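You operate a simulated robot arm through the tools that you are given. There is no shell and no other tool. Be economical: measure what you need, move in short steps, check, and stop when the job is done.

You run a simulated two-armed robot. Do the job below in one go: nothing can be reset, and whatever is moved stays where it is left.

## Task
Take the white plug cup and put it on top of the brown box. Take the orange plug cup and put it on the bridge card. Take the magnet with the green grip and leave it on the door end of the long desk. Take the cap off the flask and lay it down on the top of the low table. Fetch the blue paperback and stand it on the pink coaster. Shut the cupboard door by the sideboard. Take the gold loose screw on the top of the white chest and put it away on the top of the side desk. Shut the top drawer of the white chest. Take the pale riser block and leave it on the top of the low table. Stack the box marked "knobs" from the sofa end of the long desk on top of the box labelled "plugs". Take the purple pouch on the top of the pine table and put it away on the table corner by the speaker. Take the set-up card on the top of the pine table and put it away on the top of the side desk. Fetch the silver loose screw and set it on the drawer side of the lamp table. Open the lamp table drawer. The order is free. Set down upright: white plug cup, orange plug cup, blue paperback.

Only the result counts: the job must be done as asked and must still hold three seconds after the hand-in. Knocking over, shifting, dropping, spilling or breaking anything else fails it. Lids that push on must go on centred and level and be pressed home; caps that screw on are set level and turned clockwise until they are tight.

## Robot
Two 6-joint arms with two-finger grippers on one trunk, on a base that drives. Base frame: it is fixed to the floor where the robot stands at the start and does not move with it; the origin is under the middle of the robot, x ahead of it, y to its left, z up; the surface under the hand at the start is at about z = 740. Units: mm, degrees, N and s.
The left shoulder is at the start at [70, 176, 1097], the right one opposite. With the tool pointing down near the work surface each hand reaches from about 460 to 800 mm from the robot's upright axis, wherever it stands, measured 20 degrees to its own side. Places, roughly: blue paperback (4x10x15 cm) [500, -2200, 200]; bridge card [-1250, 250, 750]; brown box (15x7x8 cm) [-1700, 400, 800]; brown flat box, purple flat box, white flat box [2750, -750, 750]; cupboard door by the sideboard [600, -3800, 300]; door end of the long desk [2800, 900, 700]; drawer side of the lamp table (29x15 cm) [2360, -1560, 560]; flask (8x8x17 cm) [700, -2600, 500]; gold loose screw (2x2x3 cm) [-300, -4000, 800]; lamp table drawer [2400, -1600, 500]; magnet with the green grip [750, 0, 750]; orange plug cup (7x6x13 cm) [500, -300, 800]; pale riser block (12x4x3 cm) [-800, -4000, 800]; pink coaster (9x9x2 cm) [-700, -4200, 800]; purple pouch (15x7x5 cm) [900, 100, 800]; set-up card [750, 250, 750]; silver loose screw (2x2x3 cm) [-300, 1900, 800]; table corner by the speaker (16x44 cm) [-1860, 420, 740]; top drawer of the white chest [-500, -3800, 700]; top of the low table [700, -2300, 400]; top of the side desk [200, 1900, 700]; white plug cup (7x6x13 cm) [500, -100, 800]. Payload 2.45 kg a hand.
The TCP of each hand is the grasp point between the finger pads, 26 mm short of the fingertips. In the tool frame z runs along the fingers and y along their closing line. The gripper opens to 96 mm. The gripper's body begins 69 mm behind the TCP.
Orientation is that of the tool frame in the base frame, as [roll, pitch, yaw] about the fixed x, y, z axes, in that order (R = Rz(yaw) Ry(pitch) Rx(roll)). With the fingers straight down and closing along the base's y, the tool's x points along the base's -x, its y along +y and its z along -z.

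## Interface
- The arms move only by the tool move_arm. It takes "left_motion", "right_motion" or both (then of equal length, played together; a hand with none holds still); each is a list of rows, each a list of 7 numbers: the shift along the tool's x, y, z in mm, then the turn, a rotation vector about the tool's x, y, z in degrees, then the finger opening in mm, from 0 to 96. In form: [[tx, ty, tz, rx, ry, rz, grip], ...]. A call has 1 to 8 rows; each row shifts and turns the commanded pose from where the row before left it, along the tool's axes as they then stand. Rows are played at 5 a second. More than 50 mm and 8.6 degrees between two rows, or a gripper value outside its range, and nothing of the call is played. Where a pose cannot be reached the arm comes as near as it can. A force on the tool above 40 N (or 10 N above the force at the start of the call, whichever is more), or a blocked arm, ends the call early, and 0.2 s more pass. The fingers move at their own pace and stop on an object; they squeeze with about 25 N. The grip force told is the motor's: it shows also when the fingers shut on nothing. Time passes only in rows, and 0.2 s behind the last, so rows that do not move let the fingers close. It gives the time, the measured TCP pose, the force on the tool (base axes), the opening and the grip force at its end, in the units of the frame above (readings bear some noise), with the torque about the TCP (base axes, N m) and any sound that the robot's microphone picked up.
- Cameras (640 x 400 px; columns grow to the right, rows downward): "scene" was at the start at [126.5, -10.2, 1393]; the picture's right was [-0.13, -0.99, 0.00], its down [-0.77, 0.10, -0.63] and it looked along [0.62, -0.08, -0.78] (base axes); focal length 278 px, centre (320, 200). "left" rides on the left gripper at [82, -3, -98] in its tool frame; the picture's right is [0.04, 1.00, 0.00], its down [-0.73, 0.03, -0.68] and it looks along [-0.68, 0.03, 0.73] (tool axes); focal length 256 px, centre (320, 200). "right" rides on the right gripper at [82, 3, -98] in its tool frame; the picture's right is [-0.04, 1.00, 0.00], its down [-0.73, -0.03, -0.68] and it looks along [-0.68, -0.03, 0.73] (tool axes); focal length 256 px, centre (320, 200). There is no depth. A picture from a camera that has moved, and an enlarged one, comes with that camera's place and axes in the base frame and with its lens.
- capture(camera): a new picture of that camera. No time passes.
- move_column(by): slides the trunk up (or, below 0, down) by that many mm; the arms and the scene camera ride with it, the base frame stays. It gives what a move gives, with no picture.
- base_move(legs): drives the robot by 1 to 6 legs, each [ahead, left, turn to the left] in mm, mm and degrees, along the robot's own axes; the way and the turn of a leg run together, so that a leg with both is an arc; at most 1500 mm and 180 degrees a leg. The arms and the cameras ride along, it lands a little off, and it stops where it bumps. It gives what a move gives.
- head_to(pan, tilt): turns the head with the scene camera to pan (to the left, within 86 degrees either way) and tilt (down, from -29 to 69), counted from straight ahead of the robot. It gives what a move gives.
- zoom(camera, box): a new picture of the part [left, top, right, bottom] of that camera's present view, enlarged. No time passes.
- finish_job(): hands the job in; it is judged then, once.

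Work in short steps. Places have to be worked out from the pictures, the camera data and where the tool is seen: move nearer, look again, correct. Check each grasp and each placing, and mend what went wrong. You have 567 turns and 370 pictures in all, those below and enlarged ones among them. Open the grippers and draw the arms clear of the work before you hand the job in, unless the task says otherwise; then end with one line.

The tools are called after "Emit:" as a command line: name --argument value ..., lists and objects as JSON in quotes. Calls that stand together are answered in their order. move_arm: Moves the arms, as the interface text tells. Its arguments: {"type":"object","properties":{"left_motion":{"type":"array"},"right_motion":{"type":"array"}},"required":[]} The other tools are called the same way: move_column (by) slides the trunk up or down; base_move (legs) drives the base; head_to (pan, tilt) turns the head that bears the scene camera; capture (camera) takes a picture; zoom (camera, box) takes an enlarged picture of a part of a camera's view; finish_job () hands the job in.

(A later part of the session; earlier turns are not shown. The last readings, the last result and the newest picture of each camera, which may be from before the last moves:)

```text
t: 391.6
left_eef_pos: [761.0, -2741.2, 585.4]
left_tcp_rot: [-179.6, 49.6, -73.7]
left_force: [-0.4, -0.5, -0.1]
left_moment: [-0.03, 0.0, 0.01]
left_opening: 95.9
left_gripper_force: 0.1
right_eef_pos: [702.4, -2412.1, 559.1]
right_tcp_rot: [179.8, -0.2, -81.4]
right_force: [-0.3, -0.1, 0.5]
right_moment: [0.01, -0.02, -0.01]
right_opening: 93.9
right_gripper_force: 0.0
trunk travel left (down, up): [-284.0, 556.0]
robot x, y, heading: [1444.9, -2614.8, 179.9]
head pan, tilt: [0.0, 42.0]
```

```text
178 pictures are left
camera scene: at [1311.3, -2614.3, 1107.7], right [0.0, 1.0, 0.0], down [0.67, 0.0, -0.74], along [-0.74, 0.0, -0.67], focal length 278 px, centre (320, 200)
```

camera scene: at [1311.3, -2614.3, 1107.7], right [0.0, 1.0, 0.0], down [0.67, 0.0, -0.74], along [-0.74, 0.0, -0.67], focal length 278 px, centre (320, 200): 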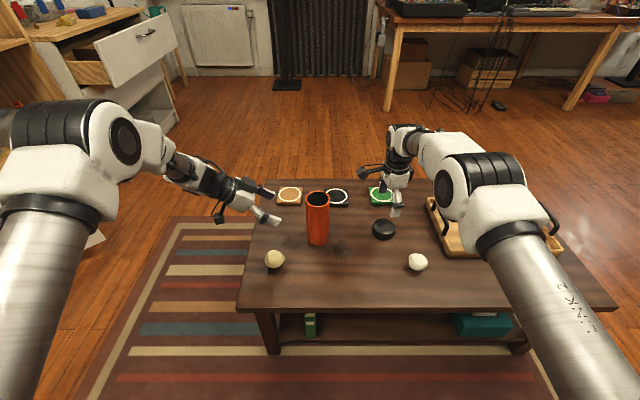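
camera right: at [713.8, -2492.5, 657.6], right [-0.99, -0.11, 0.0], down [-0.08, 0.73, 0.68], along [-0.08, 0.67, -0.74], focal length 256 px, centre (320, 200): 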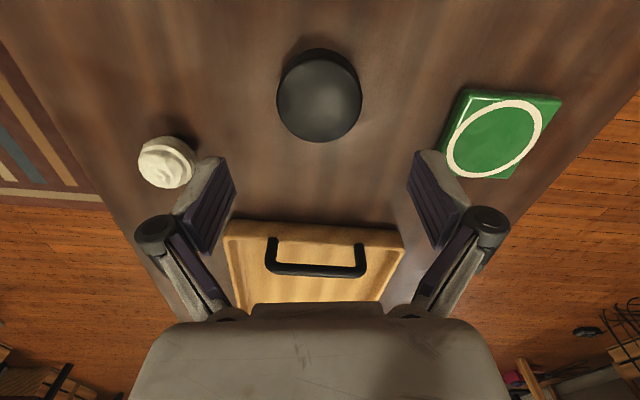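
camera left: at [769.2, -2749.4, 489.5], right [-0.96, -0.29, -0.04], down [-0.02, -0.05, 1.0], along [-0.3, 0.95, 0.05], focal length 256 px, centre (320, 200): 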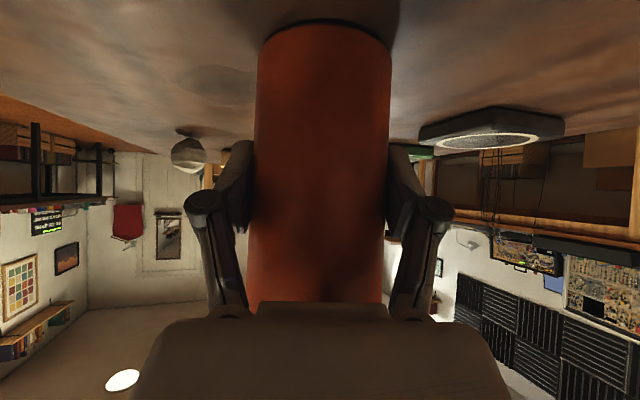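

Flask task done. Next the paperback under the low table on its far side. I raise the trunk, then drive round the +y end to the other side, facing +x.

Emit:
move_column --by 280

Emit:
base_move --legs '[[0, -1210, 0], [1490, 0, 0], [0, 0, -180]]'

Emit:
head_to --pan -50 --tilt 35

Emit:
capture --camera "scene"

```text
t: 394.4
left_eef_pos: [758.7, -2740.8, 864.6]
left_tcp_rot: [-179.6, 49.5, -73.7]
left_force: [0.9, 0.6, -0.6]
left_moment: [0.02, -0.02, -0.01]
left_opening: 95.7
left_gripper_force: 0.1
right_eef_pos: [701.9, -2412.2, 838.2]
right_tcp_rot: [179.8, -0.1, -81.4]
right_force: [0.9, 0.4, -0.4]
right_moment: [0.0, 0.01, -0.02]
right_opening: 93.8
right_gripper_force: 0.1
trunk travel left (down, up): [-564.0, 276.0]
robot x, y, heading: [1442.3, -2615.7, 180.0]
head pan, tilt: [0.0, 42.0]
```

```text
t: 414.9
left_eef_pos: [618.0, -1234.8, 865.2]
left_tcp_rot: [-179.6, 49.4, 107.7]
left_force: [0.4, 0.1, 0.4]
left_moment: [0.01, -0.01, -0.02]
left_opening: 96.0
left_gripper_force: 0.1
right_eef_pos: [684.0, -1562.5, 838.2]
right_tcp_rot: [179.8, -0.3, 100.1]
right_force: [-0.3, -0.7, -0.7]
right_moment: [0.02, 0.0, 0.01]
right_opening: 94.0
right_gripper_force: 0.0
trunk travel left (down, up): [-564.0, 276.0]
robot x, y, heading: [-61.5, -1378.2, 1.4]
head pan, tilt: [0.0, 42.0]
```

```text
t: 416.0
left_eef_pos: [617.2, -1234.4, 865.4]
left_tcp_rot: [-179.6, 49.6, 107.8]
left_force: [-0.3, 0.4, -0.2]
left_moment: [0.02, 0.02, 0.02]
left_opening: 96.1
left_gripper_force: 0.1
right_eef_pos: [684.5, -1564.0, 837.3]
right_tcp_rot: [179.8, -0.3, 100.1]
right_force: [-0.2, -0.6, 0.2]
right_moment: [0.02, 0.0, 0.0]
right_opening: 94.0
right_gripper_force: 0.1
trunk travel left (down, up): [-564.0, 276.0]
robot x, y, heading: [-63.7, -1378.1, 1.3]
head pan, tilt: [-50.0, 35.0]
```

```text
177 pictures are left
camera scene: at [47.1, -1445.3, 1398.2], right [-0.75, -0.66, 0.0], down [-0.38, 0.43, -0.82], along [0.54, -0.61, -0.57], focal length 278 px, centre (320, 200)
```

scene: 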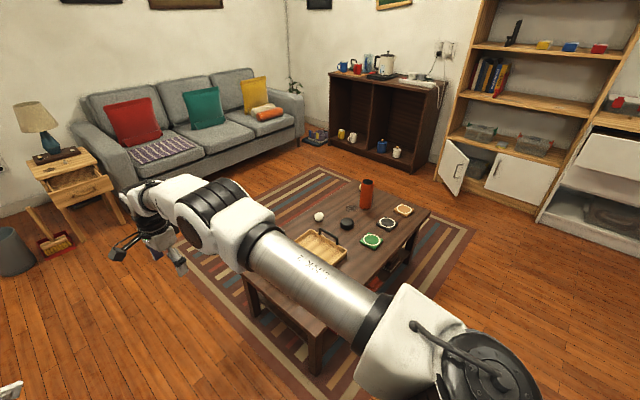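

I strafe along the low table's far side and look under it.

Emit:
base_move --legs '[[0, -850, -1.3]]'

Emit:
move_column --by -400

Emit:
head_to --pan 0 --tilt 40

Emit:
capture --camera "scene"

```text
t: 420.4
left_eef_pos: [627.3, -2092.1, 864.3]
left_tcp_rot: [-179.6, 49.5, 105.4]
left_force: [0.7, -0.3, -0.3]
left_moment: [-0.02, -0.02, -0.01]
left_opening: 96.1
left_gripper_force: 0.1
right_eef_pos: [678.8, -2423.8, 838.5]
right_tcp_rot: [179.8, -0.2, 97.8]
right_force: [0.2, -0.7, -0.2]
right_moment: [0.0, 0.02, 0.02]
right_opening: 94.0
right_gripper_force: 0.1
trunk travel left (down, up): [-564.0, 276.0]
robot x, y, heading: [-56.4, -2207.6, -0.9]
head pan, tilt: [-50.0, 35.0]
```

```text
t: 423.9
left_eef_pos: [627.9, -2091.4, 474.4]
left_tcp_rot: [-179.5, 49.6, 105.4]
left_force: [0.3, -0.4, 0.0]
left_moment: [-0.03, -0.01, -0.02]
left_opening: 95.9
left_gripper_force: 0.0
right_eef_pos: [686.1, -2421.6, 457.3]
right_tcp_rot: [178.3, 0.0, 97.9]
right_force: [3.0, 0.6, 15.3]
right_moment: [0.14, -0.73, 0.01]
right_opening: 96.4
right_gripper_force: 0.9
trunk travel left (down, up): [-172.0, 668.0]
robot x, y, heading: [-61.7, -2206.0, -1.0]
head pan, tilt: [-50.0, 35.0]
stopped: the force on the tool passed its limit at 45 N (the readings are from after the stop); the commanded pose is now the measured one
```

```text
t: 425.1
left_eef_pos: [627.3, -2090.9, 474.5]
left_tcp_rot: [-179.7, 49.6, 105.3]
left_force: [0.1, -0.9, 0.4]
left_moment: [0.0, -0.05, 0.0]
left_opening: 96.1
left_gripper_force: 0.0
right_eef_pos: [683.8, -2422.5, 456.4]
right_tcp_rot: [178.5, 0.1, 97.8]
right_force: [6.6, 0.8, 23.4]
right_moment: [0.19, -1.09, -0.01]
right_opening: 96.8
right_gripper_force: 0.5
trunk travel left (down, up): [-172.0, 668.0]
robot x, y, heading: [-60.7, -2206.8, -0.8]
head pan, tilt: [0.0, 40.0]
```

```text
176 pictures are left
camera scene: at [75.2, -2210.5, 999.3], right [-0.02, -1.0, 0.0], down [-0.64, 0.01, -0.77], along [0.77, -0.01, -0.64], focal length 278 px, centre (320, 200)
```

scene: 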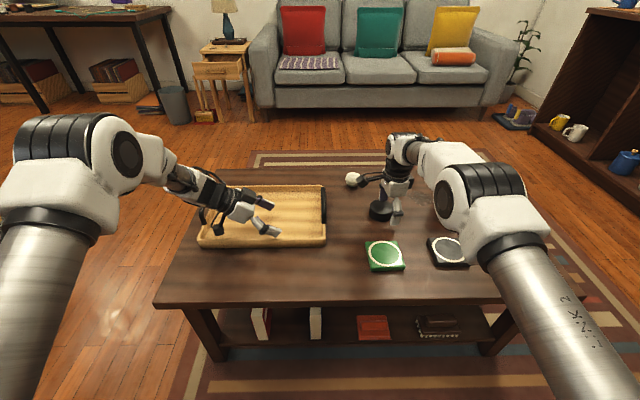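

Careless: lowering brought the right hand onto the cap. I raise the trunk immediately and check.

Emit:
move_column --by 150

Emit:
zoom --camera "scene" --box '[180, 120, 500, 340]'

Emit:
capture --camera "right"

```text
t: 426.9
left_eef_pos: [627.7, -2090.6, 623.9]
left_tcp_rot: [-179.5, 49.4, 105.5]
left_force: [0.2, 0.5, 0.4]
left_moment: [0.02, 0.0, 0.01]
left_opening: 95.8
left_gripper_force: 0.0
right_eef_pos: [683.8, -2422.4, 602.8]
right_tcp_rot: [178.8, 0.0, 97.7]
right_force: [-0.5, -0.3, -0.8]
right_moment: [-0.01, 0.03, -0.01]
right_opening: 94.0
right_gripper_force: 0.1
trunk travel left (down, up): [-322.0, 518.0]
robot x, y, heading: [-60.7, -2212.0, -0.7]
head pan, tilt: [0.0, 40.0]
```

```text
1.82 times, centred on (340, 230) of scene
camera zoom: at [78.1, -2211.2, 1148.7], right [-0.02, -1.0, 0.0], down [-0.64, 0.01, -0.77], along [0.77, -0.01, -0.64], focal length 506 px, centre (284, 146)
```

zoom: 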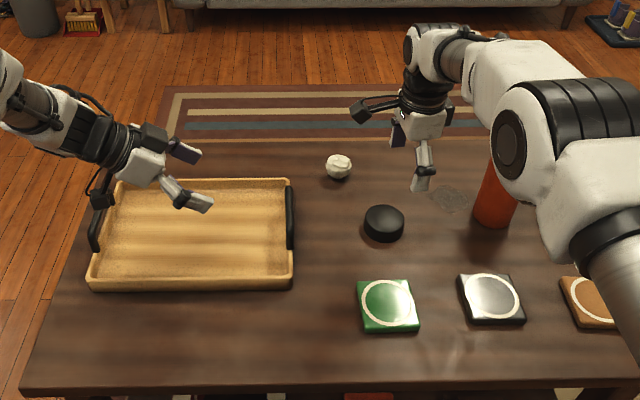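

```text
174 pictures are left
camera right: at [675.5, -2341.7, 701.8], right [1.0, 0.1, 0.02], down [0.06, -0.73, 0.68], along [0.08, -0.67, -0.74], focal length 256 px, centre (320, 200)
```

right: 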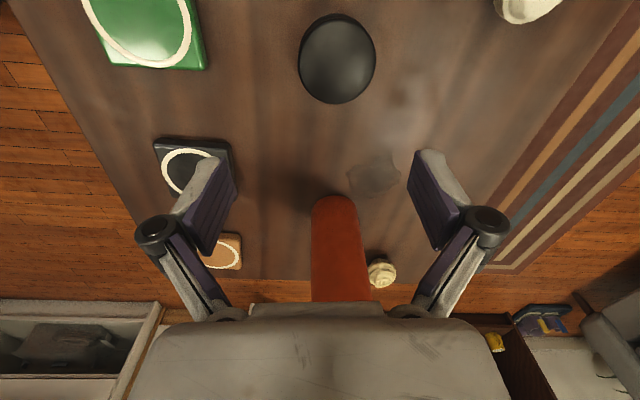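

Cap still sits upright on the table; all else fine. I back off 380 mm first, and only then lower the trunk to look under the table.

Emit:
base_move --legs '[[-380, 0, 0.8]]'

Emit:
move_column --by -250

Emit:
head_to --pan 0 --tilt 30

Emit:
capture --camera "scene"

Emit:
zoom --camera "scene" --box '[220, 180, 420, 300]'

```text
t: 429.3
left_eef_pos: [251.5, -2079.4, 623.4]
left_tcp_rot: [-179.8, 49.5, 106.0]
left_force: [0.0, 0.0, 0.2]
left_moment: [0.01, 0.02, 0.02]
left_opening: 96.1
left_gripper_force: 0.1
right_eef_pos: [311.6, -2410.9, 603.8]
right_tcp_rot: [178.8, -0.1, 98.3]
right_force: [-0.5, 0.1, 0.8]
right_moment: [0.0, -0.02, 0.01]
right_opening: 94.0
right_gripper_force: 0.0
trunk travel left (down, up): [-322.0, 518.0]
robot x, y, heading: [-431.3, -2204.1, -0.3]
head pan, tilt: [0.0, 40.0]
```

```text
t: 431.8
left_eef_pos: [251.0, -2079.4, 372.8]
left_tcp_rot: [-179.6, 49.5, 106.0]
left_force: [0.2, -0.8, 0.4]
left_moment: [0.04, 0.03, -0.01]
left_opening: 96.1
left_gripper_force: 0.0
right_eef_pos: [311.9, -2410.4, 353.7]
right_tcp_rot: [178.8, -0.1, 98.3]
right_force: [-0.4, -0.3, 0.2]
right_moment: [0.01, 0.0, -0.01]
right_opening: 93.9
right_gripper_force: 0.0
trunk travel left (down, up): [-72.0, 768.0]
robot x, y, heading: [-433.4, -2207.2, -0.2]
head pan, tilt: [0.0, 40.0]
```

```text
t: 432.6
left_eef_pos: [252.4, -2079.4, 371.9]
left_tcp_rot: [-179.6, 49.5, 105.9]
left_force: [0.3, 0.0, 0.2]
left_moment: [0.0, -0.02, -0.02]
left_opening: 96.0
left_gripper_force: 0.0
right_eef_pos: [311.5, -2409.3, 353.1]
right_tcp_rot: [178.9, -0.2, 98.3]
right_force: [0.4, -0.2, 0.0]
right_moment: [0.02, -0.02, 0.02]
right_opening: 94.1
right_gripper_force: 0.0
trunk travel left (down, up): [-72.0, 768.0]
robot x, y, heading: [-433.6, -2204.3, -0.2]
head pan, tilt: [0.0, 30.0]
```

```text
173 pictures are left
camera scene: at [-291.1, -2205.9, 914.1], right [-0.01, -1.0, 0.0], down [-0.5, 0.0, -0.87], along [0.87, 0.0, -0.5], focal length 278 px, centre (320, 200)
```

scene: 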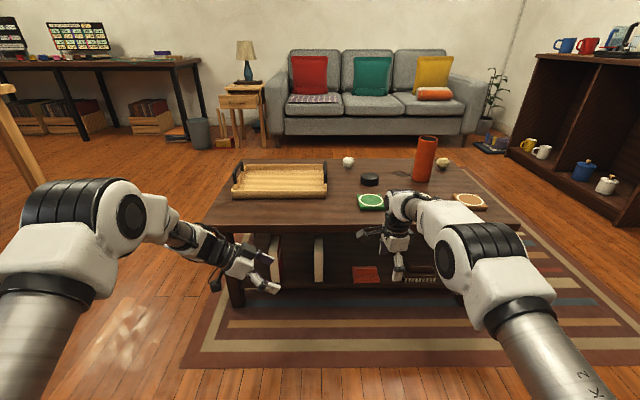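

```text
3.20 times, centred on (320, 240) of scene
camera zoom: at [-291.1, -2205.9, 914.1], right [-0.01, -1.0, 0.0], down [-0.5, 0.0, -0.87], along [0.87, 0.0, -0.5], focal length 891 px, centre (320, 72)
```

zoom: 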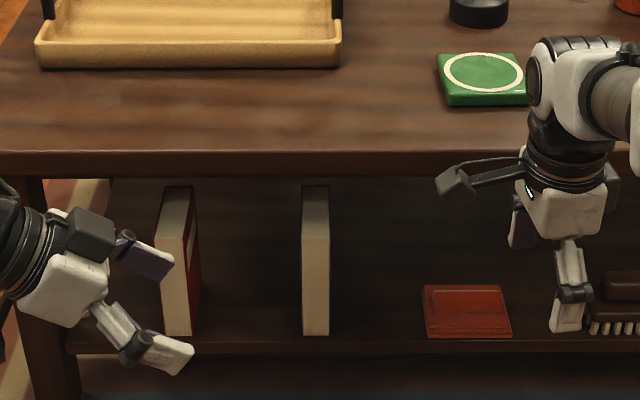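

I see two standing books and others on the shelf; I need the cover colour. I shift sideways to see their faces.

Emit:
base_move --legs '[[0, 350, 0]]'

Emit:
head_to --pan -22 --tilt 32

Emit:
zoom --camera "scene" --box '[200, 120, 440, 300]'

```text
t: 434.8
left_eef_pos: [255.5, -1738.0, 373.0]
left_tcp_rot: [-179.6, 49.4, 105.8]
left_force: [-0.1, -0.1, 0.0]
left_moment: [-0.01, -0.02, 0.01]
left_opening: 95.9
left_gripper_force: 0.1
right_eef_pos: [314.0, -2067.8, 353.7]
right_tcp_rot: [178.8, -0.1, 98.2]
right_force: [-0.7, -0.1, 0.4]
right_moment: [-0.05, 0.03, 0.01]
right_opening: 94.1
right_gripper_force: 0.1
trunk travel left (down, up): [-72.0, 768.0]
robot x, y, heading: [-426.8, -1859.3, -0.4]
head pan, tilt: [0.0, 30.0]
```

```text
t: 435.7
left_eef_pos: [254.3, -1736.5, 373.2]
left_tcp_rot: [-179.6, 49.5, 105.8]
left_force: [-0.2, -0.3, 0.1]
left_moment: [-0.01, 0.0, -0.01]
left_opening: 95.9
left_gripper_force: 0.1
right_eef_pos: [313.5, -2069.0, 352.8]
right_tcp_rot: [178.8, -0.1, 98.1]
right_force: [-0.1, -0.2, -0.2]
right_moment: [0.01, 0.03, 0.0]
right_opening: 94.0
right_gripper_force: 0.1
trunk travel left (down, up): [-72.0, 768.0]
robot x, y, heading: [-433.7, -1860.8, -0.4]
head pan, tilt: [-22.0, 32.0]
```

```text
2.22 times, centred on (320, 210) of scene
camera zoom: at [-296.1, -1894.6, 911.0], right [-0.38, -0.92, 0.0], down [-0.49, 0.2, -0.85], along [0.78, -0.33, -0.53], focal length 619 px, centre (320, 178)
```

zoom: 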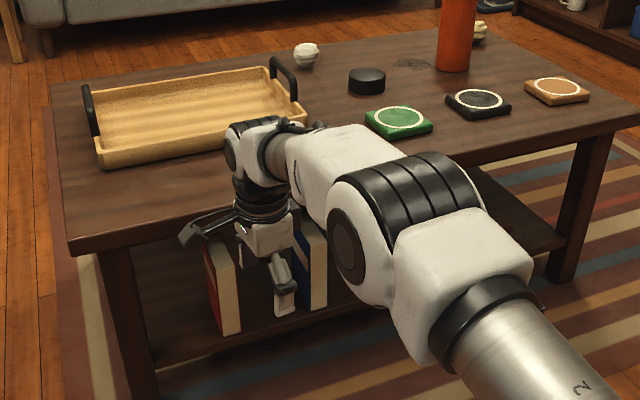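

The second standing book has the blue cover (y≈-2205). I orient the left hand to point forward, horizontal, closing sideways.

Emit:
move_arm --left_motion '[[0, 0, 0, -6.29, 0, -5.38, 80], [0, 0, 0, -6.29, 0, -5.38, 80], [0, 0, 0, -6.29, 0, -5.38, 80], [0, 0, 0, -6.29, 0, -5.38, 80], [0, 0, 0, -6.29, 0, -5.38, 80], [0, 0, 0, -6.29, 0, -5.38, 80], [0, 0, 0, -6.29, 0, -5.38, 80], [0, 0, 0, -6.29, 0, -5.38, 80]]'

Emit:
move_arm --left_motion '[[0, 0, 0, -6.29, 0, -5.38, 80], [0, 0, 0, 0, -8, 0, 80], [0, 0, 0, 0, -8, 0, 80], [0, 0, 0, 0, -8, 0, 80], [0, 0, 0, 0, -8, 0, 80]]'

Emit:
capture --camera "scene"

```text
t: 437.5
left_eef_pos: [254.8, -1737.0, 373.1]
left_tcp_rot: [-179.8, 49.3, 171.8]
left_force: [-0.1, -0.2, 0.1]
left_moment: [-0.01, 0.0, -0.01]
left_opening: 79.8
left_gripper_force: 0.0
right_eef_pos: [314.1, -2068.2, 353.5]
right_tcp_rot: [178.8, 0.0, 98.1]
right_force: [0.0, 0.6, -0.3]
right_moment: [0.0, -0.02, -0.02]
right_opening: 94.1
right_gripper_force: 0.0
trunk travel left (down, up): [-72.0, 768.0]
robot x, y, heading: [-429.8, -1862.1, -0.5]
head pan, tilt: [-22.0, 32.0]
```

```text
t: 438.7
left_eef_pos: [253.9, -1737.5, 373.4]
left_tcp_rot: [-179.4, 81.4, -179.5]
left_force: [-0.3, -0.8, -0.2]
left_moment: [0.01, -0.02, -0.06]
left_opening: 79.8
left_gripper_force: 0.1
right_eef_pos: [312.4, -2069.5, 353.7]
right_tcp_rot: [178.8, -0.1, 98.1]
right_force: [0.4, 0.3, 0.1]
right_moment: [-0.02, 0.02, 0.0]
right_opening: 93.7
right_gripper_force: 0.1
trunk travel left (down, up): [-72.0, 768.0]
robot x, y, heading: [-428.7, -1859.7, -0.8]
head pan, tilt: [-22.0, 32.0]
```

```text
170 pictures are left
camera scene: at [-296.2, -1894.8, 911.0], right [-0.38, -0.92, 0.0], down [-0.49, 0.2, -0.85], along [0.78, -0.33, -0.53], focal length 278 px, centre (320, 200)
```

scene: 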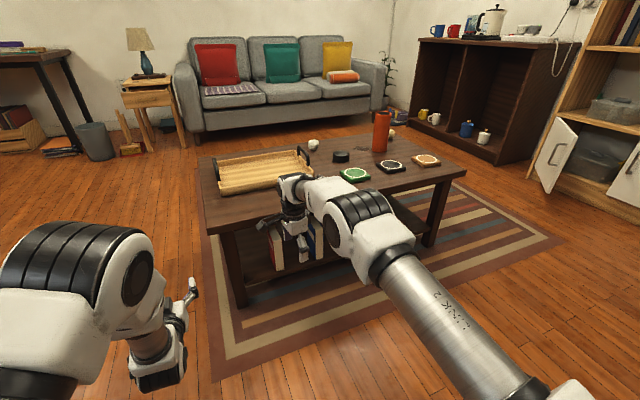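

Good. I raise and retract the right hand so it won't meet the table, then drive to line up with the blue book.

Emit:
move_arm --right_motion '[[0, -10, -40, 0, 0, 0, 60], [0, -20, -40, 0, 0, 0, 30], [0, -20, -40, 0, 0, 0, 30], [0, -20, -40, 0, 0, 0, 30], [0, -20, -20, 0, 0, 0, 30]]'

Emit:
base_move --legs '[[0, -480, 0.8]]'

Emit:
head_to --pan 10 --tilt 32

Emit:
capture --camera "scene"

Emit:
capture --camera "left"

```text
t: 439.9
left_eef_pos: [254.3, -1738.0, 373.1]
left_tcp_rot: [-179.1, 81.1, -179.3]
left_force: [0.4, 0.4, -0.1]
left_moment: [-0.01, -0.05, 0.0]
left_opening: 79.9
left_gripper_force: 0.1
right_eef_pos: [221.4, -2081.4, 532.0]
right_tcp_rot: [178.9, -0.1, 98.1]
right_force: [-0.1, -0.6, -0.3]
right_moment: [-0.01, 0.02, 0.02]
right_opening: 29.9
right_gripper_force: 0.0
trunk travel left (down, up): [-72.0, 768.0]
robot x, y, heading: [-431.3, -1860.6, -0.6]
head pan, tilt: [-22.0, 32.0]
```

```text
t: 442.7
left_eef_pos: [252.9, -2205.6, 374.0]
left_tcp_rot: [-179.2, 81.2, -178.2]
left_force: [0.9, 0.2, 0.1]
left_moment: [0.01, 0.0, 0.03]
left_opening: 80.2
left_gripper_force: 0.0
right_eef_pos: [223.8, -2551.6, 532.3]
right_tcp_rot: [178.8, -0.1, 99.0]
right_force: [0.0, 0.2, 0.7]
right_moment: [0.0, 0.0, -0.02]
right_opening: 30.0
right_gripper_force: 0.1
trunk travel left (down, up): [-72.0, 768.0]
robot x, y, heading: [-429.9, -2340.9, 0.5]
head pan, tilt: [-22.0, 32.0]
```

```text
t: 443.7
left_eef_pos: [252.5, -2205.9, 372.9]
left_tcp_rot: [-179.1, 81.2, -178.2]
left_force: [1.0, -0.3, 0.3]
left_moment: [-0.01, 0.0, -0.03]
left_opening: 80.2
left_gripper_force: 0.1
right_eef_pos: [224.3, -2550.8, 532.2]
right_tcp_rot: [178.9, -0.1, 99.0]
right_force: [-0.2, -1.4, -0.3]
right_moment: [-0.02, -0.01, 0.02]
right_opening: 30.1
right_gripper_force: 0.0
trunk travel left (down, up): [-72.0, 768.0]
robot x, y, heading: [-426.1, -2339.0, 0.2]
head pan, tilt: [10.0, 32.0]
```

```text
169 pictures are left
camera scene: at [-291.5, -2322.9, 911.0], right [0.18, -0.98, 0.0], down [-0.52, -0.1, -0.85], along [0.83, 0.15, -0.53], focal length 278 px, centre (320, 200)
```

scene: 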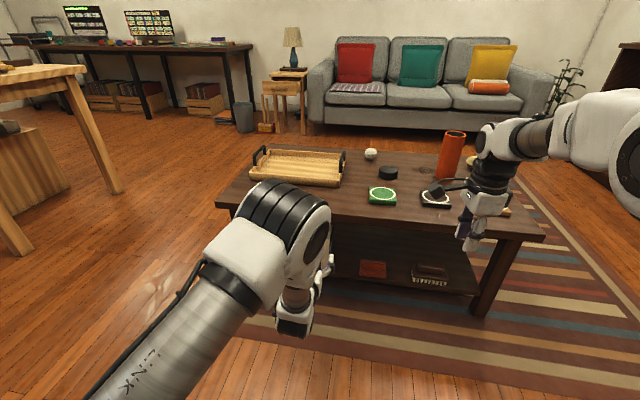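

```text
168 pictures are left
camera left: at [143.4, -2209.6, 308.3], right [-0.02, 1.0, -0.04], down [-0.56, 0.02, 0.83], along [0.83, 0.04, 0.56], focal length 256 px, centre (320, 200)
```

left: 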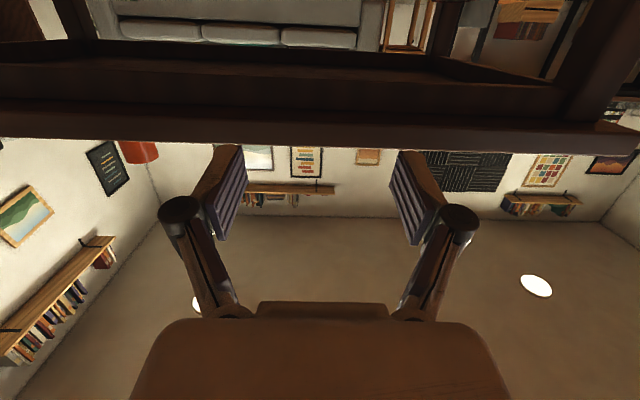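

I lower the trunk the remaining 70 mm (hand is clear of the table) and the arm to z≈245, and look.

Emit:
move_column --by -68

Emit:
move_arm --left_motion '[[30, 0, 0, 0, -4, 0, 80], [30, 0, 0, 0, -4, 0, 80], [0, 0, 0, 0, 0, 0, 80]]'

Emit:
capture --camera "left"

Emit:
zoom --camera "scene" --box '[220, 160, 440, 340]'

```text
t: 444.8
left_eef_pos: [252.9, -2205.2, 306.2]
left_tcp_rot: [-179.2, 81.3, -178.2]
left_force: [-0.4, -0.4, 0.0]
left_moment: [0.02, 0.02, 0.0]
left_opening: 80.3
left_gripper_force: 0.1
right_eef_pos: [223.8, -2550.6, 463.4]
right_tcp_rot: [178.8, -0.2, 98.9]
right_force: [-0.6, 0.2, 0.3]
right_moment: [-0.02, 0.02, -0.01]
right_opening: 30.0
right_gripper_force: 0.1
trunk travel left (down, up): [-4.0, 836.0]
robot x, y, heading: [-429.5, -2337.5, 0.2]
head pan, tilt: [10.0, 32.0]
```

```text
t: 445.6
left_eef_pos: [245.7, -2207.5, 243.1]
left_tcp_rot: [-169.3, 89.3, -168.3]
left_force: [-0.6, 0.6, -0.6]
left_moment: [0.0, 0.01, -0.02]
left_opening: 80.1
left_gripper_force: 0.0
right_eef_pos: [224.0, -2551.2, 464.2]
right_tcp_rot: [178.8, -0.1, 99.0]
right_force: [0.0, -0.2, -0.4]
right_moment: [0.04, 0.03, 0.0]
right_opening: 29.8
right_gripper_force: 0.0
trunk travel left (down, up): [-4.0, 836.0]
robot x, y, heading: [-432.3, -2341.3, 0.6]
head pan, tilt: [10.0, 32.0]
```

```text
167 pictures are left
camera left: at [147.1, -2209.9, 164.3], right [-0.02, 1.0, -0.04], down [-0.67, 0.02, 0.74], along [0.74, 0.04, 0.67], focal length 256 px, centre (320, 200)
```

left: 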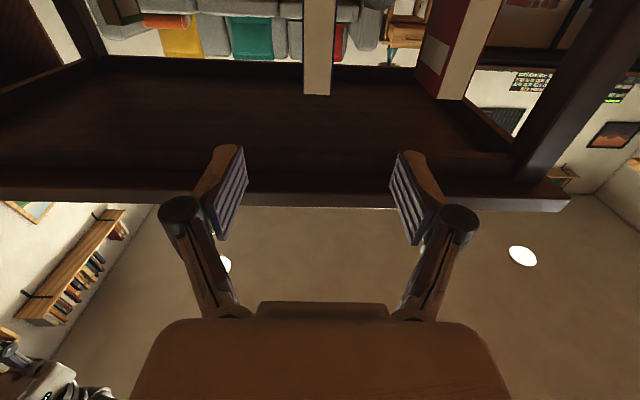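

```text
2.22 times, centred on (330, 250) of scene
camera zoom: at [-291.4, -2322.8, 843.0], right [0.18, -0.98, 0.0], down [-0.52, -0.1, -0.85], along [0.83, 0.15, -0.53], focal length 619 px, centre (298, 89)
```

zoom: 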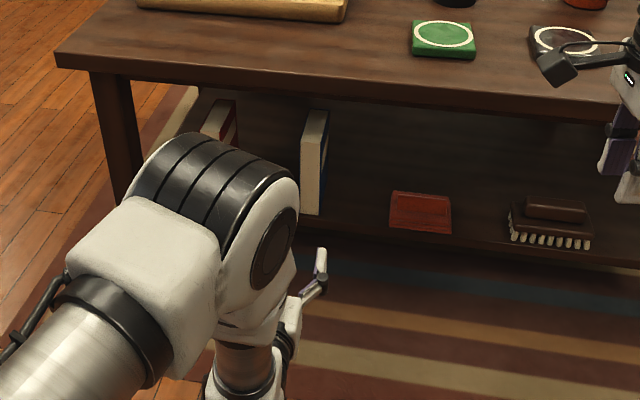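

The blue book's page edge is straight ahead (y≈-2203). I advance 100 mm and look again.

Emit:
move_arm --left_motion '[[0, 0, 35, 0, 0, 0, 80], [0, 0, 35, 0, 0, 0, 80], [0, 0, 35, 0, 0, 0, 80], [0, 0, 0, 0, 0, 0, 80]]'

Emit:
capture --camera "left"

Emit:
zoom --camera "scene" --box '[250, 180, 410, 300]'

```text
t: 446.6
left_eef_pos: [350.1, -2203.7, 239.8]
left_tcp_rot: [-171.1, 89.2, -170.3]
left_force: [-0.5, 0.1, -0.2]
left_moment: [0.02, -0.01, 0.02]
left_opening: 80.1
left_gripper_force: 0.1
right_eef_pos: [224.9, -2550.5, 464.1]
right_tcp_rot: [178.8, -0.1, 99.0]
right_force: [0.3, -0.2, 0.3]
right_moment: [0.02, 0.0, -0.02]
right_opening: 30.2
right_gripper_force: 0.2
trunk travel left (down, up): [-4.0, 836.0]
robot x, y, heading: [-431.2, -2335.5, 0.5]
head pan, tilt: [10.0, 32.0]
```

```text
165 pictures are left
camera left: at [251.7, -2208.3, 161.9], right [-0.02, 1.0, -0.04], down [-0.67, 0.02, 0.74], along [0.74, 0.04, 0.67], focal length 256 px, centre (320, 200)
```

left: 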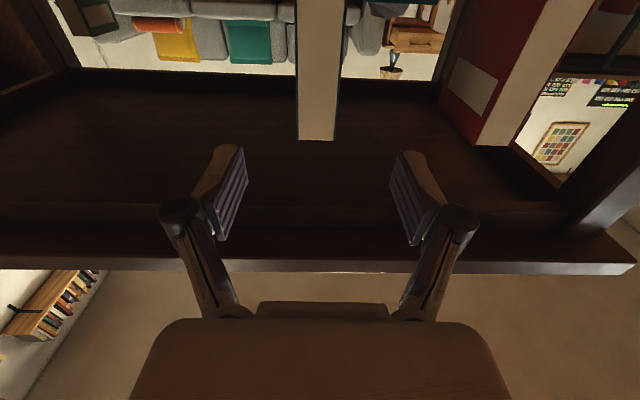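

```text
3.33 times, centred on (330, 240) of scene
camera zoom: at [-291.5, -2322.8, 843.0], right [0.18, -0.98, 0.0], down [-0.52, -0.1, -0.85], along [0.83, 0.15, -0.53], focal length 928 px, centre (287, 67)
```

zoom: 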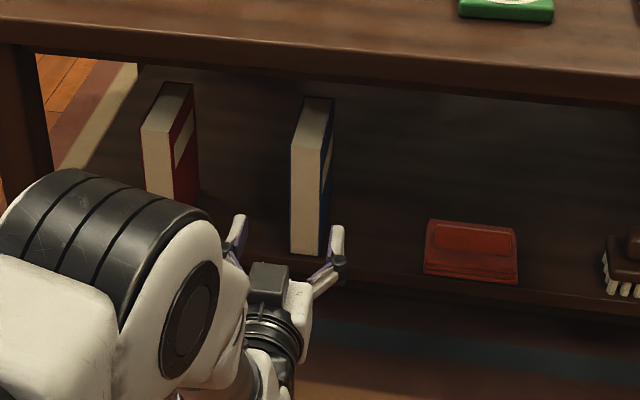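

Front face x≈460, z 121–271, y≈-2206. I advance so the pads reach 40 mm onto the book, and check.

Emit:
move_arm --left_motion '[[0, 0, 37, 0, 0, 0, 80], [0, -1, 37, 0, 0, 0, 80], [0, -1, 37, 0, 0, 0, 80], [0, 0, 36, 0, 0, 0, 80], [0, 0, 0, 0, 0, 0, 80]]'

Emit:
capture --camera "left"

Emit:
zoom --camera "scene" --box '[250, 180, 410, 300]'

```text
t: 447.8
left_eef_pos: [468.7, -2205.0, 248.3]
left_tcp_rot: [-172.8, 89.1, -171.8]
left_force: [-0.2, 1.1, 0.1]
left_moment: [-0.02, -0.02, 0.01]
left_opening: 79.7
left_gripper_force: 0.0
left hand out of reach, approached as far as the arm can: row 4
right_eef_pos: [224.8, -2550.8, 463.8]
right_tcp_rot: [178.7, -0.2, 99.1]
right_force: [-0.7, -0.2, -0.2]
right_moment: [0.0, 0.0, 0.0]
right_opening: 29.9
right_gripper_force: 0.1
trunk travel left (down, up): [-4.0, 836.0]
robot x, y, heading: [-429.2, -2339.3, 0.7]
head pan, tilt: [10.0, 32.0]
```

```text
163 pictures are left
camera left: at [369.5, -2209.2, 169.0], right [-0.02, 1.0, -0.04], down [-0.67, 0.02, 0.74], along [0.74, 0.04, 0.67], focal length 256 px, centre (320, 200)
```

left: 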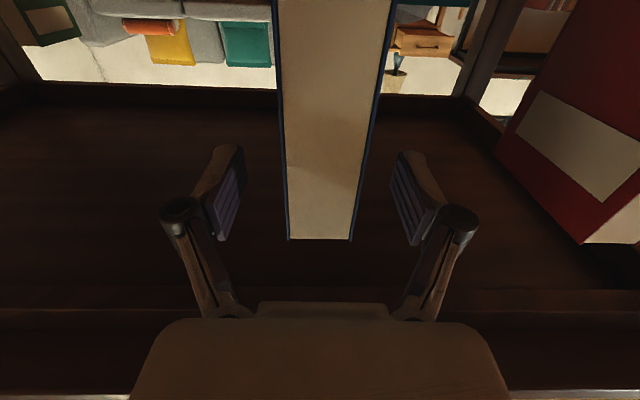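

```text
3.33 times, centred on (330, 240) of scene
camera zoom: at [-291.5, -2322.8, 843.0], right [0.18, -0.98, 0.0], down [-0.52, -0.1, -0.85], along [0.83, 0.15, -0.53], focal length 928 px, centre (287, 67)
```

zoom: 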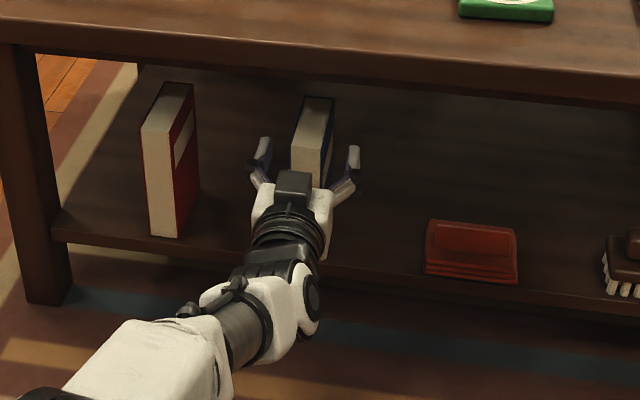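

Centred. The arm is at its extent, so I advance the base 35 mm.

Emit:
base_move --legs '[[36, 0, 0]]'

Emit:
capture --camera "left"

```text
t: 448.6
left_eef_pos: [505.0, -2205.4, 248.7]
left_tcp_rot: [-169.7, 89.1, -168.8]
left_force: [-0.7, -0.6, -0.4]
left_moment: [0.0, 0.0, 0.02]
left_opening: 80.0
left_gripper_force: 0.1
right_eef_pos: [260.6, -2550.6, 464.5]
right_tcp_rot: [178.8, -0.1, 99.0]
right_force: [-0.2, -0.3, 0.1]
right_moment: [0.01, 0.0, -0.03]
right_opening: 29.9
right_gripper_force: 0.2
trunk travel left (down, up): [-4.0, 836.0]
robot x, y, heading: [-394.8, -2338.0, 0.4]
head pan, tilt: [10.0, 32.0]
```

```text
161 pictures are left
camera left: at [405.7, -2209.2, 169.3], right [-0.02, 1.0, -0.04], down [-0.67, 0.02, 0.74], along [0.74, 0.04, 0.67], focal length 256 px, centre (320, 200)
```

left: 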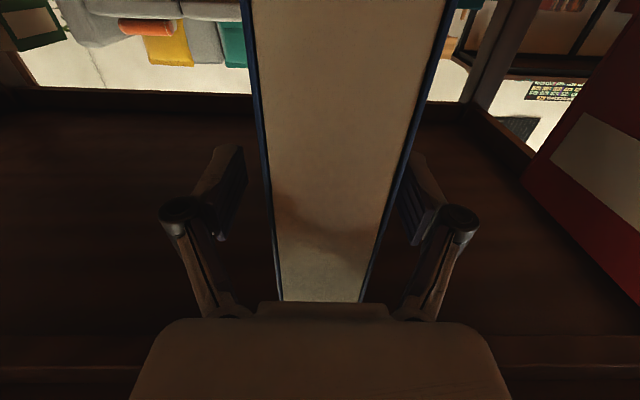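

The book is between the fingers. I grip it.

Emit:
move_arm --left_motion '[[0, 0, 0, 0, 0, 0, 50], [0, 0, 0, 0, 0, 0, 20], [0, 0, 0, 0, 0, 0, 20], [0, 0, 0, 0, 0, 0, 20]]'

Emit:
capture --camera "left"

```text
t: 449.6
left_eef_pos: [504.6, -2204.0, 249.0]
left_tcp_rot: [-170.5, 89.2, -169.7]
left_force: [-1.1, 0.1, 0.3]
left_moment: [0.02, -0.02, -0.01]
left_opening: 33.8
left_gripper_force: 24.5
right_eef_pos: [260.0, -2550.2, 464.5]
right_tcp_rot: [178.8, -0.1, 99.1]
right_force: [-0.4, 0.9, 0.6]
right_moment: [0.02, -0.01, 0.0]
right_opening: 29.9
right_gripper_force: 0.0
trunk travel left (down, up): [-4.0, 836.0]
robot x, y, heading: [-390.7, -2337.6, 0.7]
head pan, tilt: [10.0, 32.0]
```

```text
160 pictures are left
camera left: at [405.6, -2209.0, 169.2], right [-0.02, 1.0, -0.04], down [-0.67, 0.02, 0.74], along [0.74, 0.04, 0.67], focal length 256 px, centre (320, 200)
```

left: 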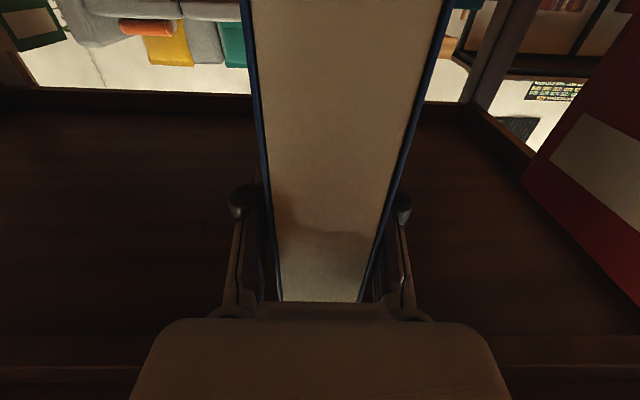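

Gripped (34 mm). I raise the trunk 20 mm and drive straight back out.

Emit:
move_column --by 22

Emit:
base_move --legs '[[-350, 0, 0]]'

Emit:
capture --camera "scene"

```text
t: 450.3
left_eef_pos: [504.7, -2205.9, 270.3]
left_tcp_rot: [-170.6, 89.0, -169.7]
left_force: [0.2, -0.9, -2.5]
left_moment: [0.02, -0.07, -0.04]
left_opening: 33.5
left_gripper_force: 25.3
right_eef_pos: [260.9, -2549.5, 486.7]
right_tcp_rot: [178.9, -0.1, 99.0]
right_force: [0.1, 0.0, -0.7]
right_moment: [-0.01, 0.0, 0.03]
right_opening: 30.1
right_gripper_force: 0.2
trunk travel left (down, up): [-26.0, 814.0]
robot x, y, heading: [-398.3, -2341.6, 0.4]
head pan, tilt: [10.0, 32.0]
```

```text
t: 452.6
left_eef_pos: [159.5, -2207.9, 271.2]
left_tcp_rot: [-170.0, 89.3, -169.1]
left_force: [0.7, 0.8, -3.0]
left_moment: [0.02, -0.03, 0.02]
left_opening: 33.3
left_gripper_force: 25.0
right_eef_pos: [-84.5, -2551.4, 485.8]
right_tcp_rot: [178.9, -0.1, 99.2]
right_force: [-0.5, -0.9, 0.4]
right_moment: [0.0, 0.01, -0.02]
right_opening: 30.1
right_gripper_force: 0.0
trunk travel left (down, up): [-26.0, 814.0]
robot x, y, heading: [-735.8, -2339.5, 0.3]
head pan, tilt: [10.0, 32.0]
```

```text
159 pictures are left
camera scene: at [-600.4, -2324.9, 865.0], right [0.18, -0.98, 0.0], down [-0.52, -0.1, -0.85], along [0.83, 0.15, -0.53], focal length 278 px, centre (320, 200)
```

scene: 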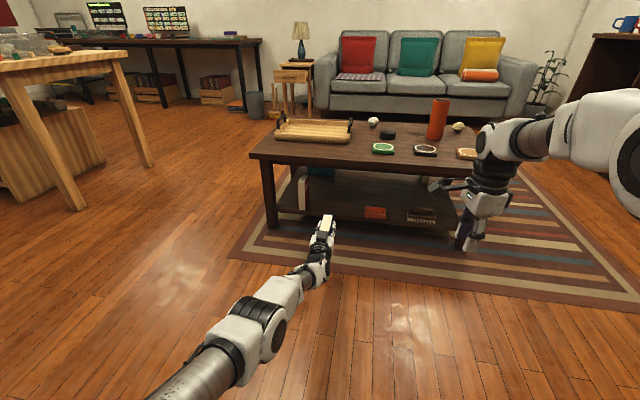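

The book is out. I raise the trunk fully for the chest, then turn to face -y and look at the white chest.

Emit:
move_column --by 400

Emit:
move_column --by 280

Emit:
base_move --legs '[[0, 0, -90]]'

Emit:
head_to --pan 0 --tilt 28

Emit:
capture --camera "scene"

```text
t: 456.4
left_eef_pos: [159.2, -2207.6, 669.4]
left_tcp_rot: [-170.4, 89.1, -169.4]
left_force: [0.7, 0.0, -3.0]
left_moment: [0.03, -0.01, 0.01]
left_opening: 33.5
left_gripper_force: 24.9
right_eef_pos: [-84.5, -2552.8, 886.4]
right_tcp_rot: [178.9, -0.2, 99.3]
right_force: [-0.3, -0.2, -0.1]
right_moment: [-0.03, 0.01, -0.02]
right_opening: 30.1
right_gripper_force: 0.1
trunk travel left (down, up): [-426.0, 414.0]
robot x, y, heading: [-742.1, -2344.0, 0.1]
head pan, tilt: [10.0, 32.0]
```

```text
t: 459.2
left_eef_pos: [160.9, -2207.4, 950.5]
left_tcp_rot: [-170.4, 89.1, -169.5]
left_force: [0.3, 0.9, -4.0]
left_moment: [-0.02, 0.03, -0.01]
left_opening: 33.8
left_gripper_force: 25.2
right_eef_pos: [-85.1, -2553.0, 1165.7]
right_tcp_rot: [179.0, -0.1, 99.1]
right_force: [0.3, -0.5, 0.6]
right_moment: [0.0, -0.02, 0.0]
right_opening: 30.0
right_gripper_force: 0.1
trunk travel left (down, up): [-706.0, 134.0]
robot x, y, heading: [-739.8, -2343.7, 0.1]
head pan, tilt: [10.0, 32.0]
```

```text
t: 463.5
left_eef_pos: [-627.0, -3244.0, 949.2]
left_tcp_rot: [-170.1, 89.3, 99.4]
left_force: [0.5, -0.7, -3.4]
left_moment: [0.0, -0.02, 0.01]
left_opening: 33.4
left_gripper_force: 25.3
right_eef_pos: [-965.7, -2990.7, 1165.4]
right_tcp_rot: [178.9, 0.0, 7.7]
right_force: [-0.5, -0.6, -0.4]
right_moment: [0.01, -0.02, 0.01]
right_opening: 30.1
right_gripper_force: 0.0
trunk travel left (down, up): [-706.0, 134.0]
robot x, y, heading: [-740.7, -2339.1, -90.9]
head pan, tilt: [10.0, 32.0]
```

```text
t: 464.2
left_eef_pos: [-626.0, -3243.7, 950.7]
left_tcp_rot: [-170.9, 89.0, 98.7]
left_force: [0.5, -1.3, -2.4]
left_moment: [0.02, 0.03, 0.0]
left_opening: 33.5
left_gripper_force: 25.0
right_eef_pos: [-966.8, -2992.6, 1164.9]
right_tcp_rot: [178.8, -0.1, 7.7]
right_force: [0.4, 0.1, -0.4]
right_moment: [0.01, 0.0, 0.02]
right_opening: 29.8
right_gripper_force: 0.0
trunk travel left (down, up): [-706.0, 134.0]
robot x, y, heading: [-742.1, -2341.2, -90.8]
head pan, tilt: [0.0, 28.0]
```

```text
158 pictures are left
camera scene: at [-741.3, -2483.8, 1551.2], right [-1.0, 0.02, 0.0], down [0.01, 0.47, -0.88], along [-0.01, -0.88, -0.47], focal length 278 px, centre (320, 200)
```

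scene: 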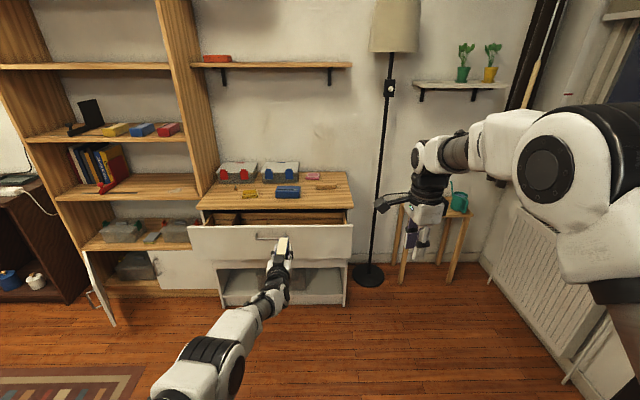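

I zoom in on the chest top.

Emit:
zoom --camera "scene" --box '[180, 140, 380, 270]'

```text
3.08 times, centred on (280, 205) of scene
camera zoom: at [-741.3, -2483.8, 1551.2], right [-1.0, 0.02, 0.0], down [0.01, 0.47, -0.88], along [-0.01, -0.88, -0.47], focal length 857 px, centre (443, 185)
```

zoom: 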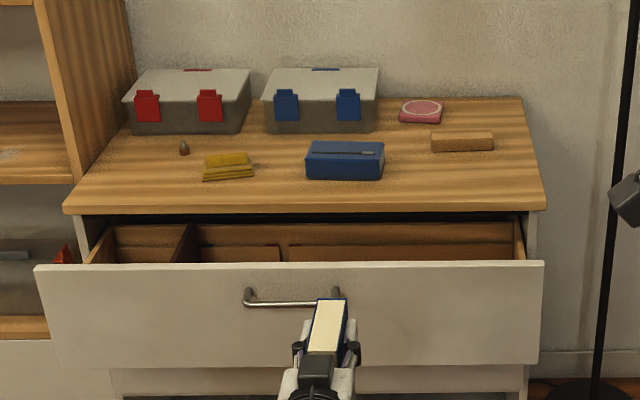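

Coaster ≈[-713,-4245], riser ≈[-798,-4077], gold screw ≈[-236,-4050]; drawer front sticks out to y≈-3680. I retract the book and pitch the right hand forward (closed) to push the drawer first.

Emit:
move_arm --left_motion '[[0, 0, -40, 0, 0, 0, 20], [0, 0, -40, 0, 0, 0, 20], [0, 0, -40, 0, 0, 0, 20], [0, 0, -40, 0, 0, 0, 20], [0, 0, -40, 0, 0, 0, 20], [0, 0, 0, 0, 0, 0, 20], [0, 0, 0, 0, 0, 0, 20], [0, 0, 0, 0, 0, 0, 20]]' --right_motion '[[0, 0, 0, -8, 0, 0, 0], [0, 0, 0, -8, 0, 0, 0], [0, 0, 0, -8, 0, 0, 0], [0, 0, 0, -8, 0, 0, 0], [0, 0, 0, -8, 0, 0, 0], [0, 0, 0, -8, 0, 0, 0], [0, 0, 0, -8, 0, 0, 0], [0, 0, 0, -8, 0, 0, 0]]'

Emit:
move_arm --right_motion '[[0, 0, 0, -8, 0, 0, 0], [0, 0, 0, -8, 0, 0, 0], [0, 0, 0, 0, 0, 0, 0]]'

Emit:
capture --camera "scene"

```text
t: 466.0
left_eef_pos: [-624.1, -3042.7, 954.1]
left_tcp_rot: [-171.4, 89.2, 98.1]
left_force: [-0.1, 0.2, -3.4]
left_moment: [-0.01, 0.01, -0.02]
left_opening: 33.9
left_gripper_force: 25.0
right_eef_pos: [-950.7, -2986.2, 1162.6]
right_tcp_rot: [127.8, -3.5, 10.8]
right_force: [-0.3, -0.1, 0.3]
right_moment: [0.04, -0.04, 0.02]
right_opening: 0.3
right_gripper_force: 24.9
right hand out of reach, approached as far as the arm can: row 6, 7
trunk travel left (down, up): [-706.0, 134.0]
robot x, y, heading: [-738.7, -2337.3, -91.0]
head pan, tilt: [0.0, 28.0]
```

```text
t: 466.8
left_eef_pos: [-622.7, -3042.5, 953.9]
left_tcp_rot: [-169.4, 89.2, 100.1]
left_force: [-2.2, -1.1, -2.9]
left_moment: [0.02, 0.01, 0.02]
left_opening: 33.7
left_gripper_force: 24.9
right_eef_pos: [-949.9, -2987.0, 1163.1]
right_tcp_rot: [111.6, -3.6, 10.7]
right_force: [-0.3, 0.9, -0.2]
right_moment: [-0.02, -0.02, 0.0]
right_opening: 0.1
right_gripper_force: 25.0
trunk travel left (down, up): [-706.0, 134.0]
robot x, y, heading: [-738.3, -2342.1, -91.0]
head pan, tilt: [0.0, 28.0]
```

```text
156 pictures are left
camera scene: at [-741.0, -2483.2, 1551.3], right [-1.0, 0.02, 0.0], down [0.01, 0.47, -0.88], along [-0.01, -0.88, -0.47], focal length 278 px, centre (320, 200)
```

scene: 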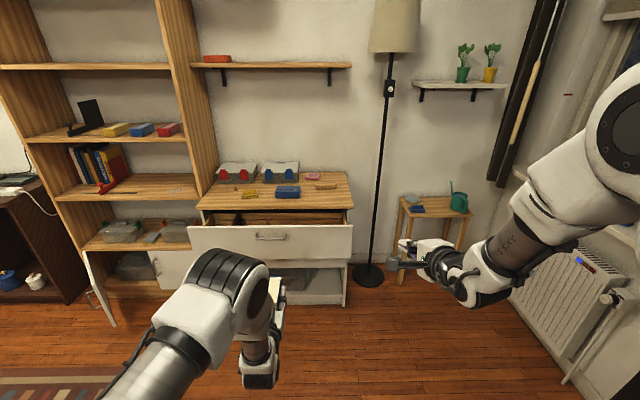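

The right hand points forward. I strafe left 450 mm, lower the trunk 220 mm, then bring the right hand to drawer height ahead of the book.

Emit:
base_move --legs '[[0, 450, 1]]'

Emit:
move_column --by -220

Emit:
move_arm --right_motion '[[0, 0, 0, -0.4, -5.4, 2.2, 0], [0, 0, 0, -0.4, -5.4, 2.2, 0], [0, -24.3, 32.5, 0, 0, 0, 0], [0, -24.3, 32.5, 0, 0, 0, 0], [0, -24.3, 32.5, 0, 0, 0, 0], [0, -24.3, 32.5, 0, 0, 0, 0], [0, -24.3, 32.5, 0, 0, 0, 0], [0, -24.3, 32.5, 0, 0, 0, 0]]'

Emit:
capture --camera "scene"

```text
t: 469.5
left_eef_pos: [-171.6, -3047.9, 954.8]
left_tcp_rot: [-171.6, 89.2, 98.3]
left_force: [-0.2, -1.2, -2.8]
left_moment: [0.0, 0.0, 0.02]
left_opening: 33.3
left_gripper_force: 24.5
right_eef_pos: [-497.7, -2994.9, 1160.8]
right_tcp_rot: [111.6, -3.5, 11.0]
right_force: [-0.2, 0.3, -0.5]
right_moment: [0.0, 0.03, 0.03]
right_opening: 0.3
right_gripper_force: 24.9
trunk travel left (down, up): [-706.0, 134.0]
robot x, y, heading: [-289.5, -2348.2, -90.5]
head pan, tilt: [0.0, 28.0]
```

```text
t: 471.8
left_eef_pos: [-170.8, -3048.4, 735.0]
left_tcp_rot: [-170.5, 89.1, 99.4]
left_force: [0.5, 0.1, -2.8]
left_moment: [0.0, 0.01, 0.03]
left_opening: 33.7
left_gripper_force: 25.1
right_eef_pos: [-497.7, -2993.4, 943.6]
right_tcp_rot: [111.7, -3.5, 11.1]
right_force: [-0.5, -0.4, -0.7]
right_moment: [-0.03, 0.02, 0.04]
right_opening: 0.0
right_gripper_force: 25.3
trunk travel left (down, up): [-486.0, 354.0]
robot x, y, heading: [-292.2, -2346.0, -90.7]
head pan, tilt: [0.0, 28.0]
```

```text
t: 473.6
left_eef_pos: [-170.2, -3049.4, 733.5]
left_tcp_rot: [-171.8, 89.1, 98.2]
left_force: [-0.6, 0.6, -3.6]
left_moment: [-0.01, -0.04, 0.01]
left_opening: 33.6
left_gripper_force: 25.1
right_eef_pos: [-485.7, -3128.0, 740.4]
right_tcp_rot: [111.8, -3.7, 11.7]
right_force: [0.0, -0.3, -0.3]
right_moment: [-0.05, 0.01, -0.07]
right_opening: 0.2
right_gripper_force: 25.1
right hand out of reach, approached as far as the arm can: row 1, 2, 4, 5, 6, 7, 8
trunk travel left (down, up): [-486.0, 354.0]
robot x, y, heading: [-293.7, -2347.2, -90.4]
head pan, tilt: [0.0, 28.0]
```

```text
155 pictures are left
camera scene: at [-292.2, -2490.4, 1331.2], right [-1.0, 0.01, 0.0], down [0.0, 0.47, -0.88], along [-0.01, -0.88, -0.47], focal length 278 px, centre (320, 200)
```

scene: 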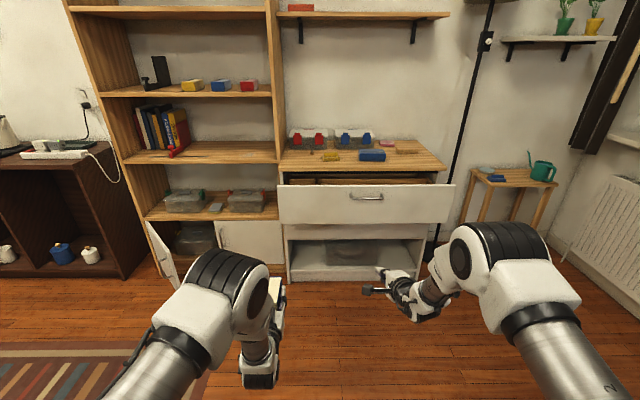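

Handle is at z≈718, so I push below it: lower the trunk 95 mm, shift 20 mm right, and drive up to near the drawer.

Emit:
move_column --by -95

Emit:
base_move --legs '[[470, -22, 0]]'

Emit:
head_to --pan -10 --tilt 40

Emit:
capture --camera "scene"

```text
t: 474.9
left_eef_pos: [-171.5, -3046.7, 639.9]
left_tcp_rot: [-170.2, 89.2, 99.8]
left_force: [-0.3, 0.1, -2.3]
left_moment: [-0.01, -0.03, 0.03]
left_opening: 33.4
left_gripper_force: 24.7
right_eef_pos: [-486.9, -3126.9, 645.0]
right_tcp_rot: [111.8, -3.6, 11.8]
right_force: [0.2, 0.1, -0.2]
right_moment: [0.02, -0.02, 0.0]
right_opening: 0.1
right_gripper_force: 25.3
trunk travel left (down, up): [-391.0, 449.0]
robot x, y, heading: [-293.8, -2350.1, -90.4]
head pan, tilt: [0.0, 28.0]
```

```text
t: 477.7
left_eef_pos: [-191.1, -3519.3, 638.4]
left_tcp_rot: [-171.1, 89.1, 99.2]
left_force: [-0.5, 0.5, -2.1]
left_moment: [-0.02, 0.0, 0.0]
left_opening: 33.5
left_gripper_force: 25.2
right_eef_pos: [-505.7, -3599.9, 645.6]
right_tcp_rot: [111.9, -3.8, 12.1]
right_force: [-0.6, -0.1, 0.5]
right_moment: [-0.02, -0.02, -0.01]
right_opening: 0.0
right_gripper_force: 24.9
trunk travel left (down, up): [-391.0, 449.0]
robot x, y, heading: [-317.3, -2818.8, -90.2]
head pan, tilt: [0.0, 28.0]
```

```text
t: 478.5
left_eef_pos: [-192.1, -3518.5, 640.9]
left_tcp_rot: [-171.0, 89.2, 99.2]
left_force: [-0.3, -0.1, -2.8]
left_moment: [0.01, 0.0, -0.01]
left_opening: 33.7
left_gripper_force: 25.0
right_eef_pos: [-506.8, -3600.1, 645.6]
right_tcp_rot: [111.8, -3.7, 12.1]
right_force: [0.4, 0.2, 0.3]
right_moment: [-0.04, 0.0, -0.01]
right_opening: 0.1
right_gripper_force: 25.0
trunk travel left (down, up): [-391.0, 449.0]
robot x, y, heading: [-313.3, -2817.3, -90.2]
head pan, tilt: [-10.0, 40.0]
```

```text
154 pictures are left
camera scene: at [-330.3, -2952.4, 1217.8], right [-0.98, 0.18, 0.0], down [0.11, 0.63, -0.77], along [-0.13, -0.75, -0.64], focal length 278 px, centre (320, 200)
```

scene: 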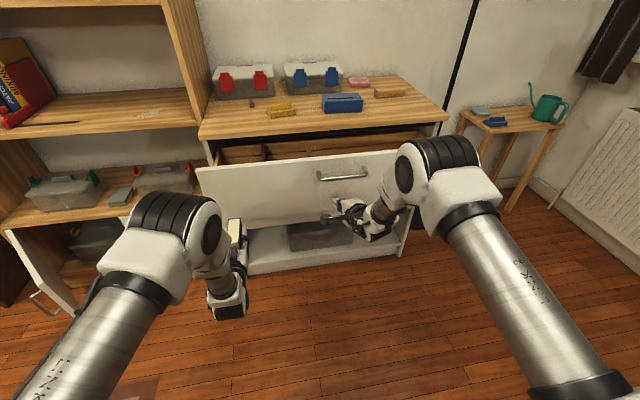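

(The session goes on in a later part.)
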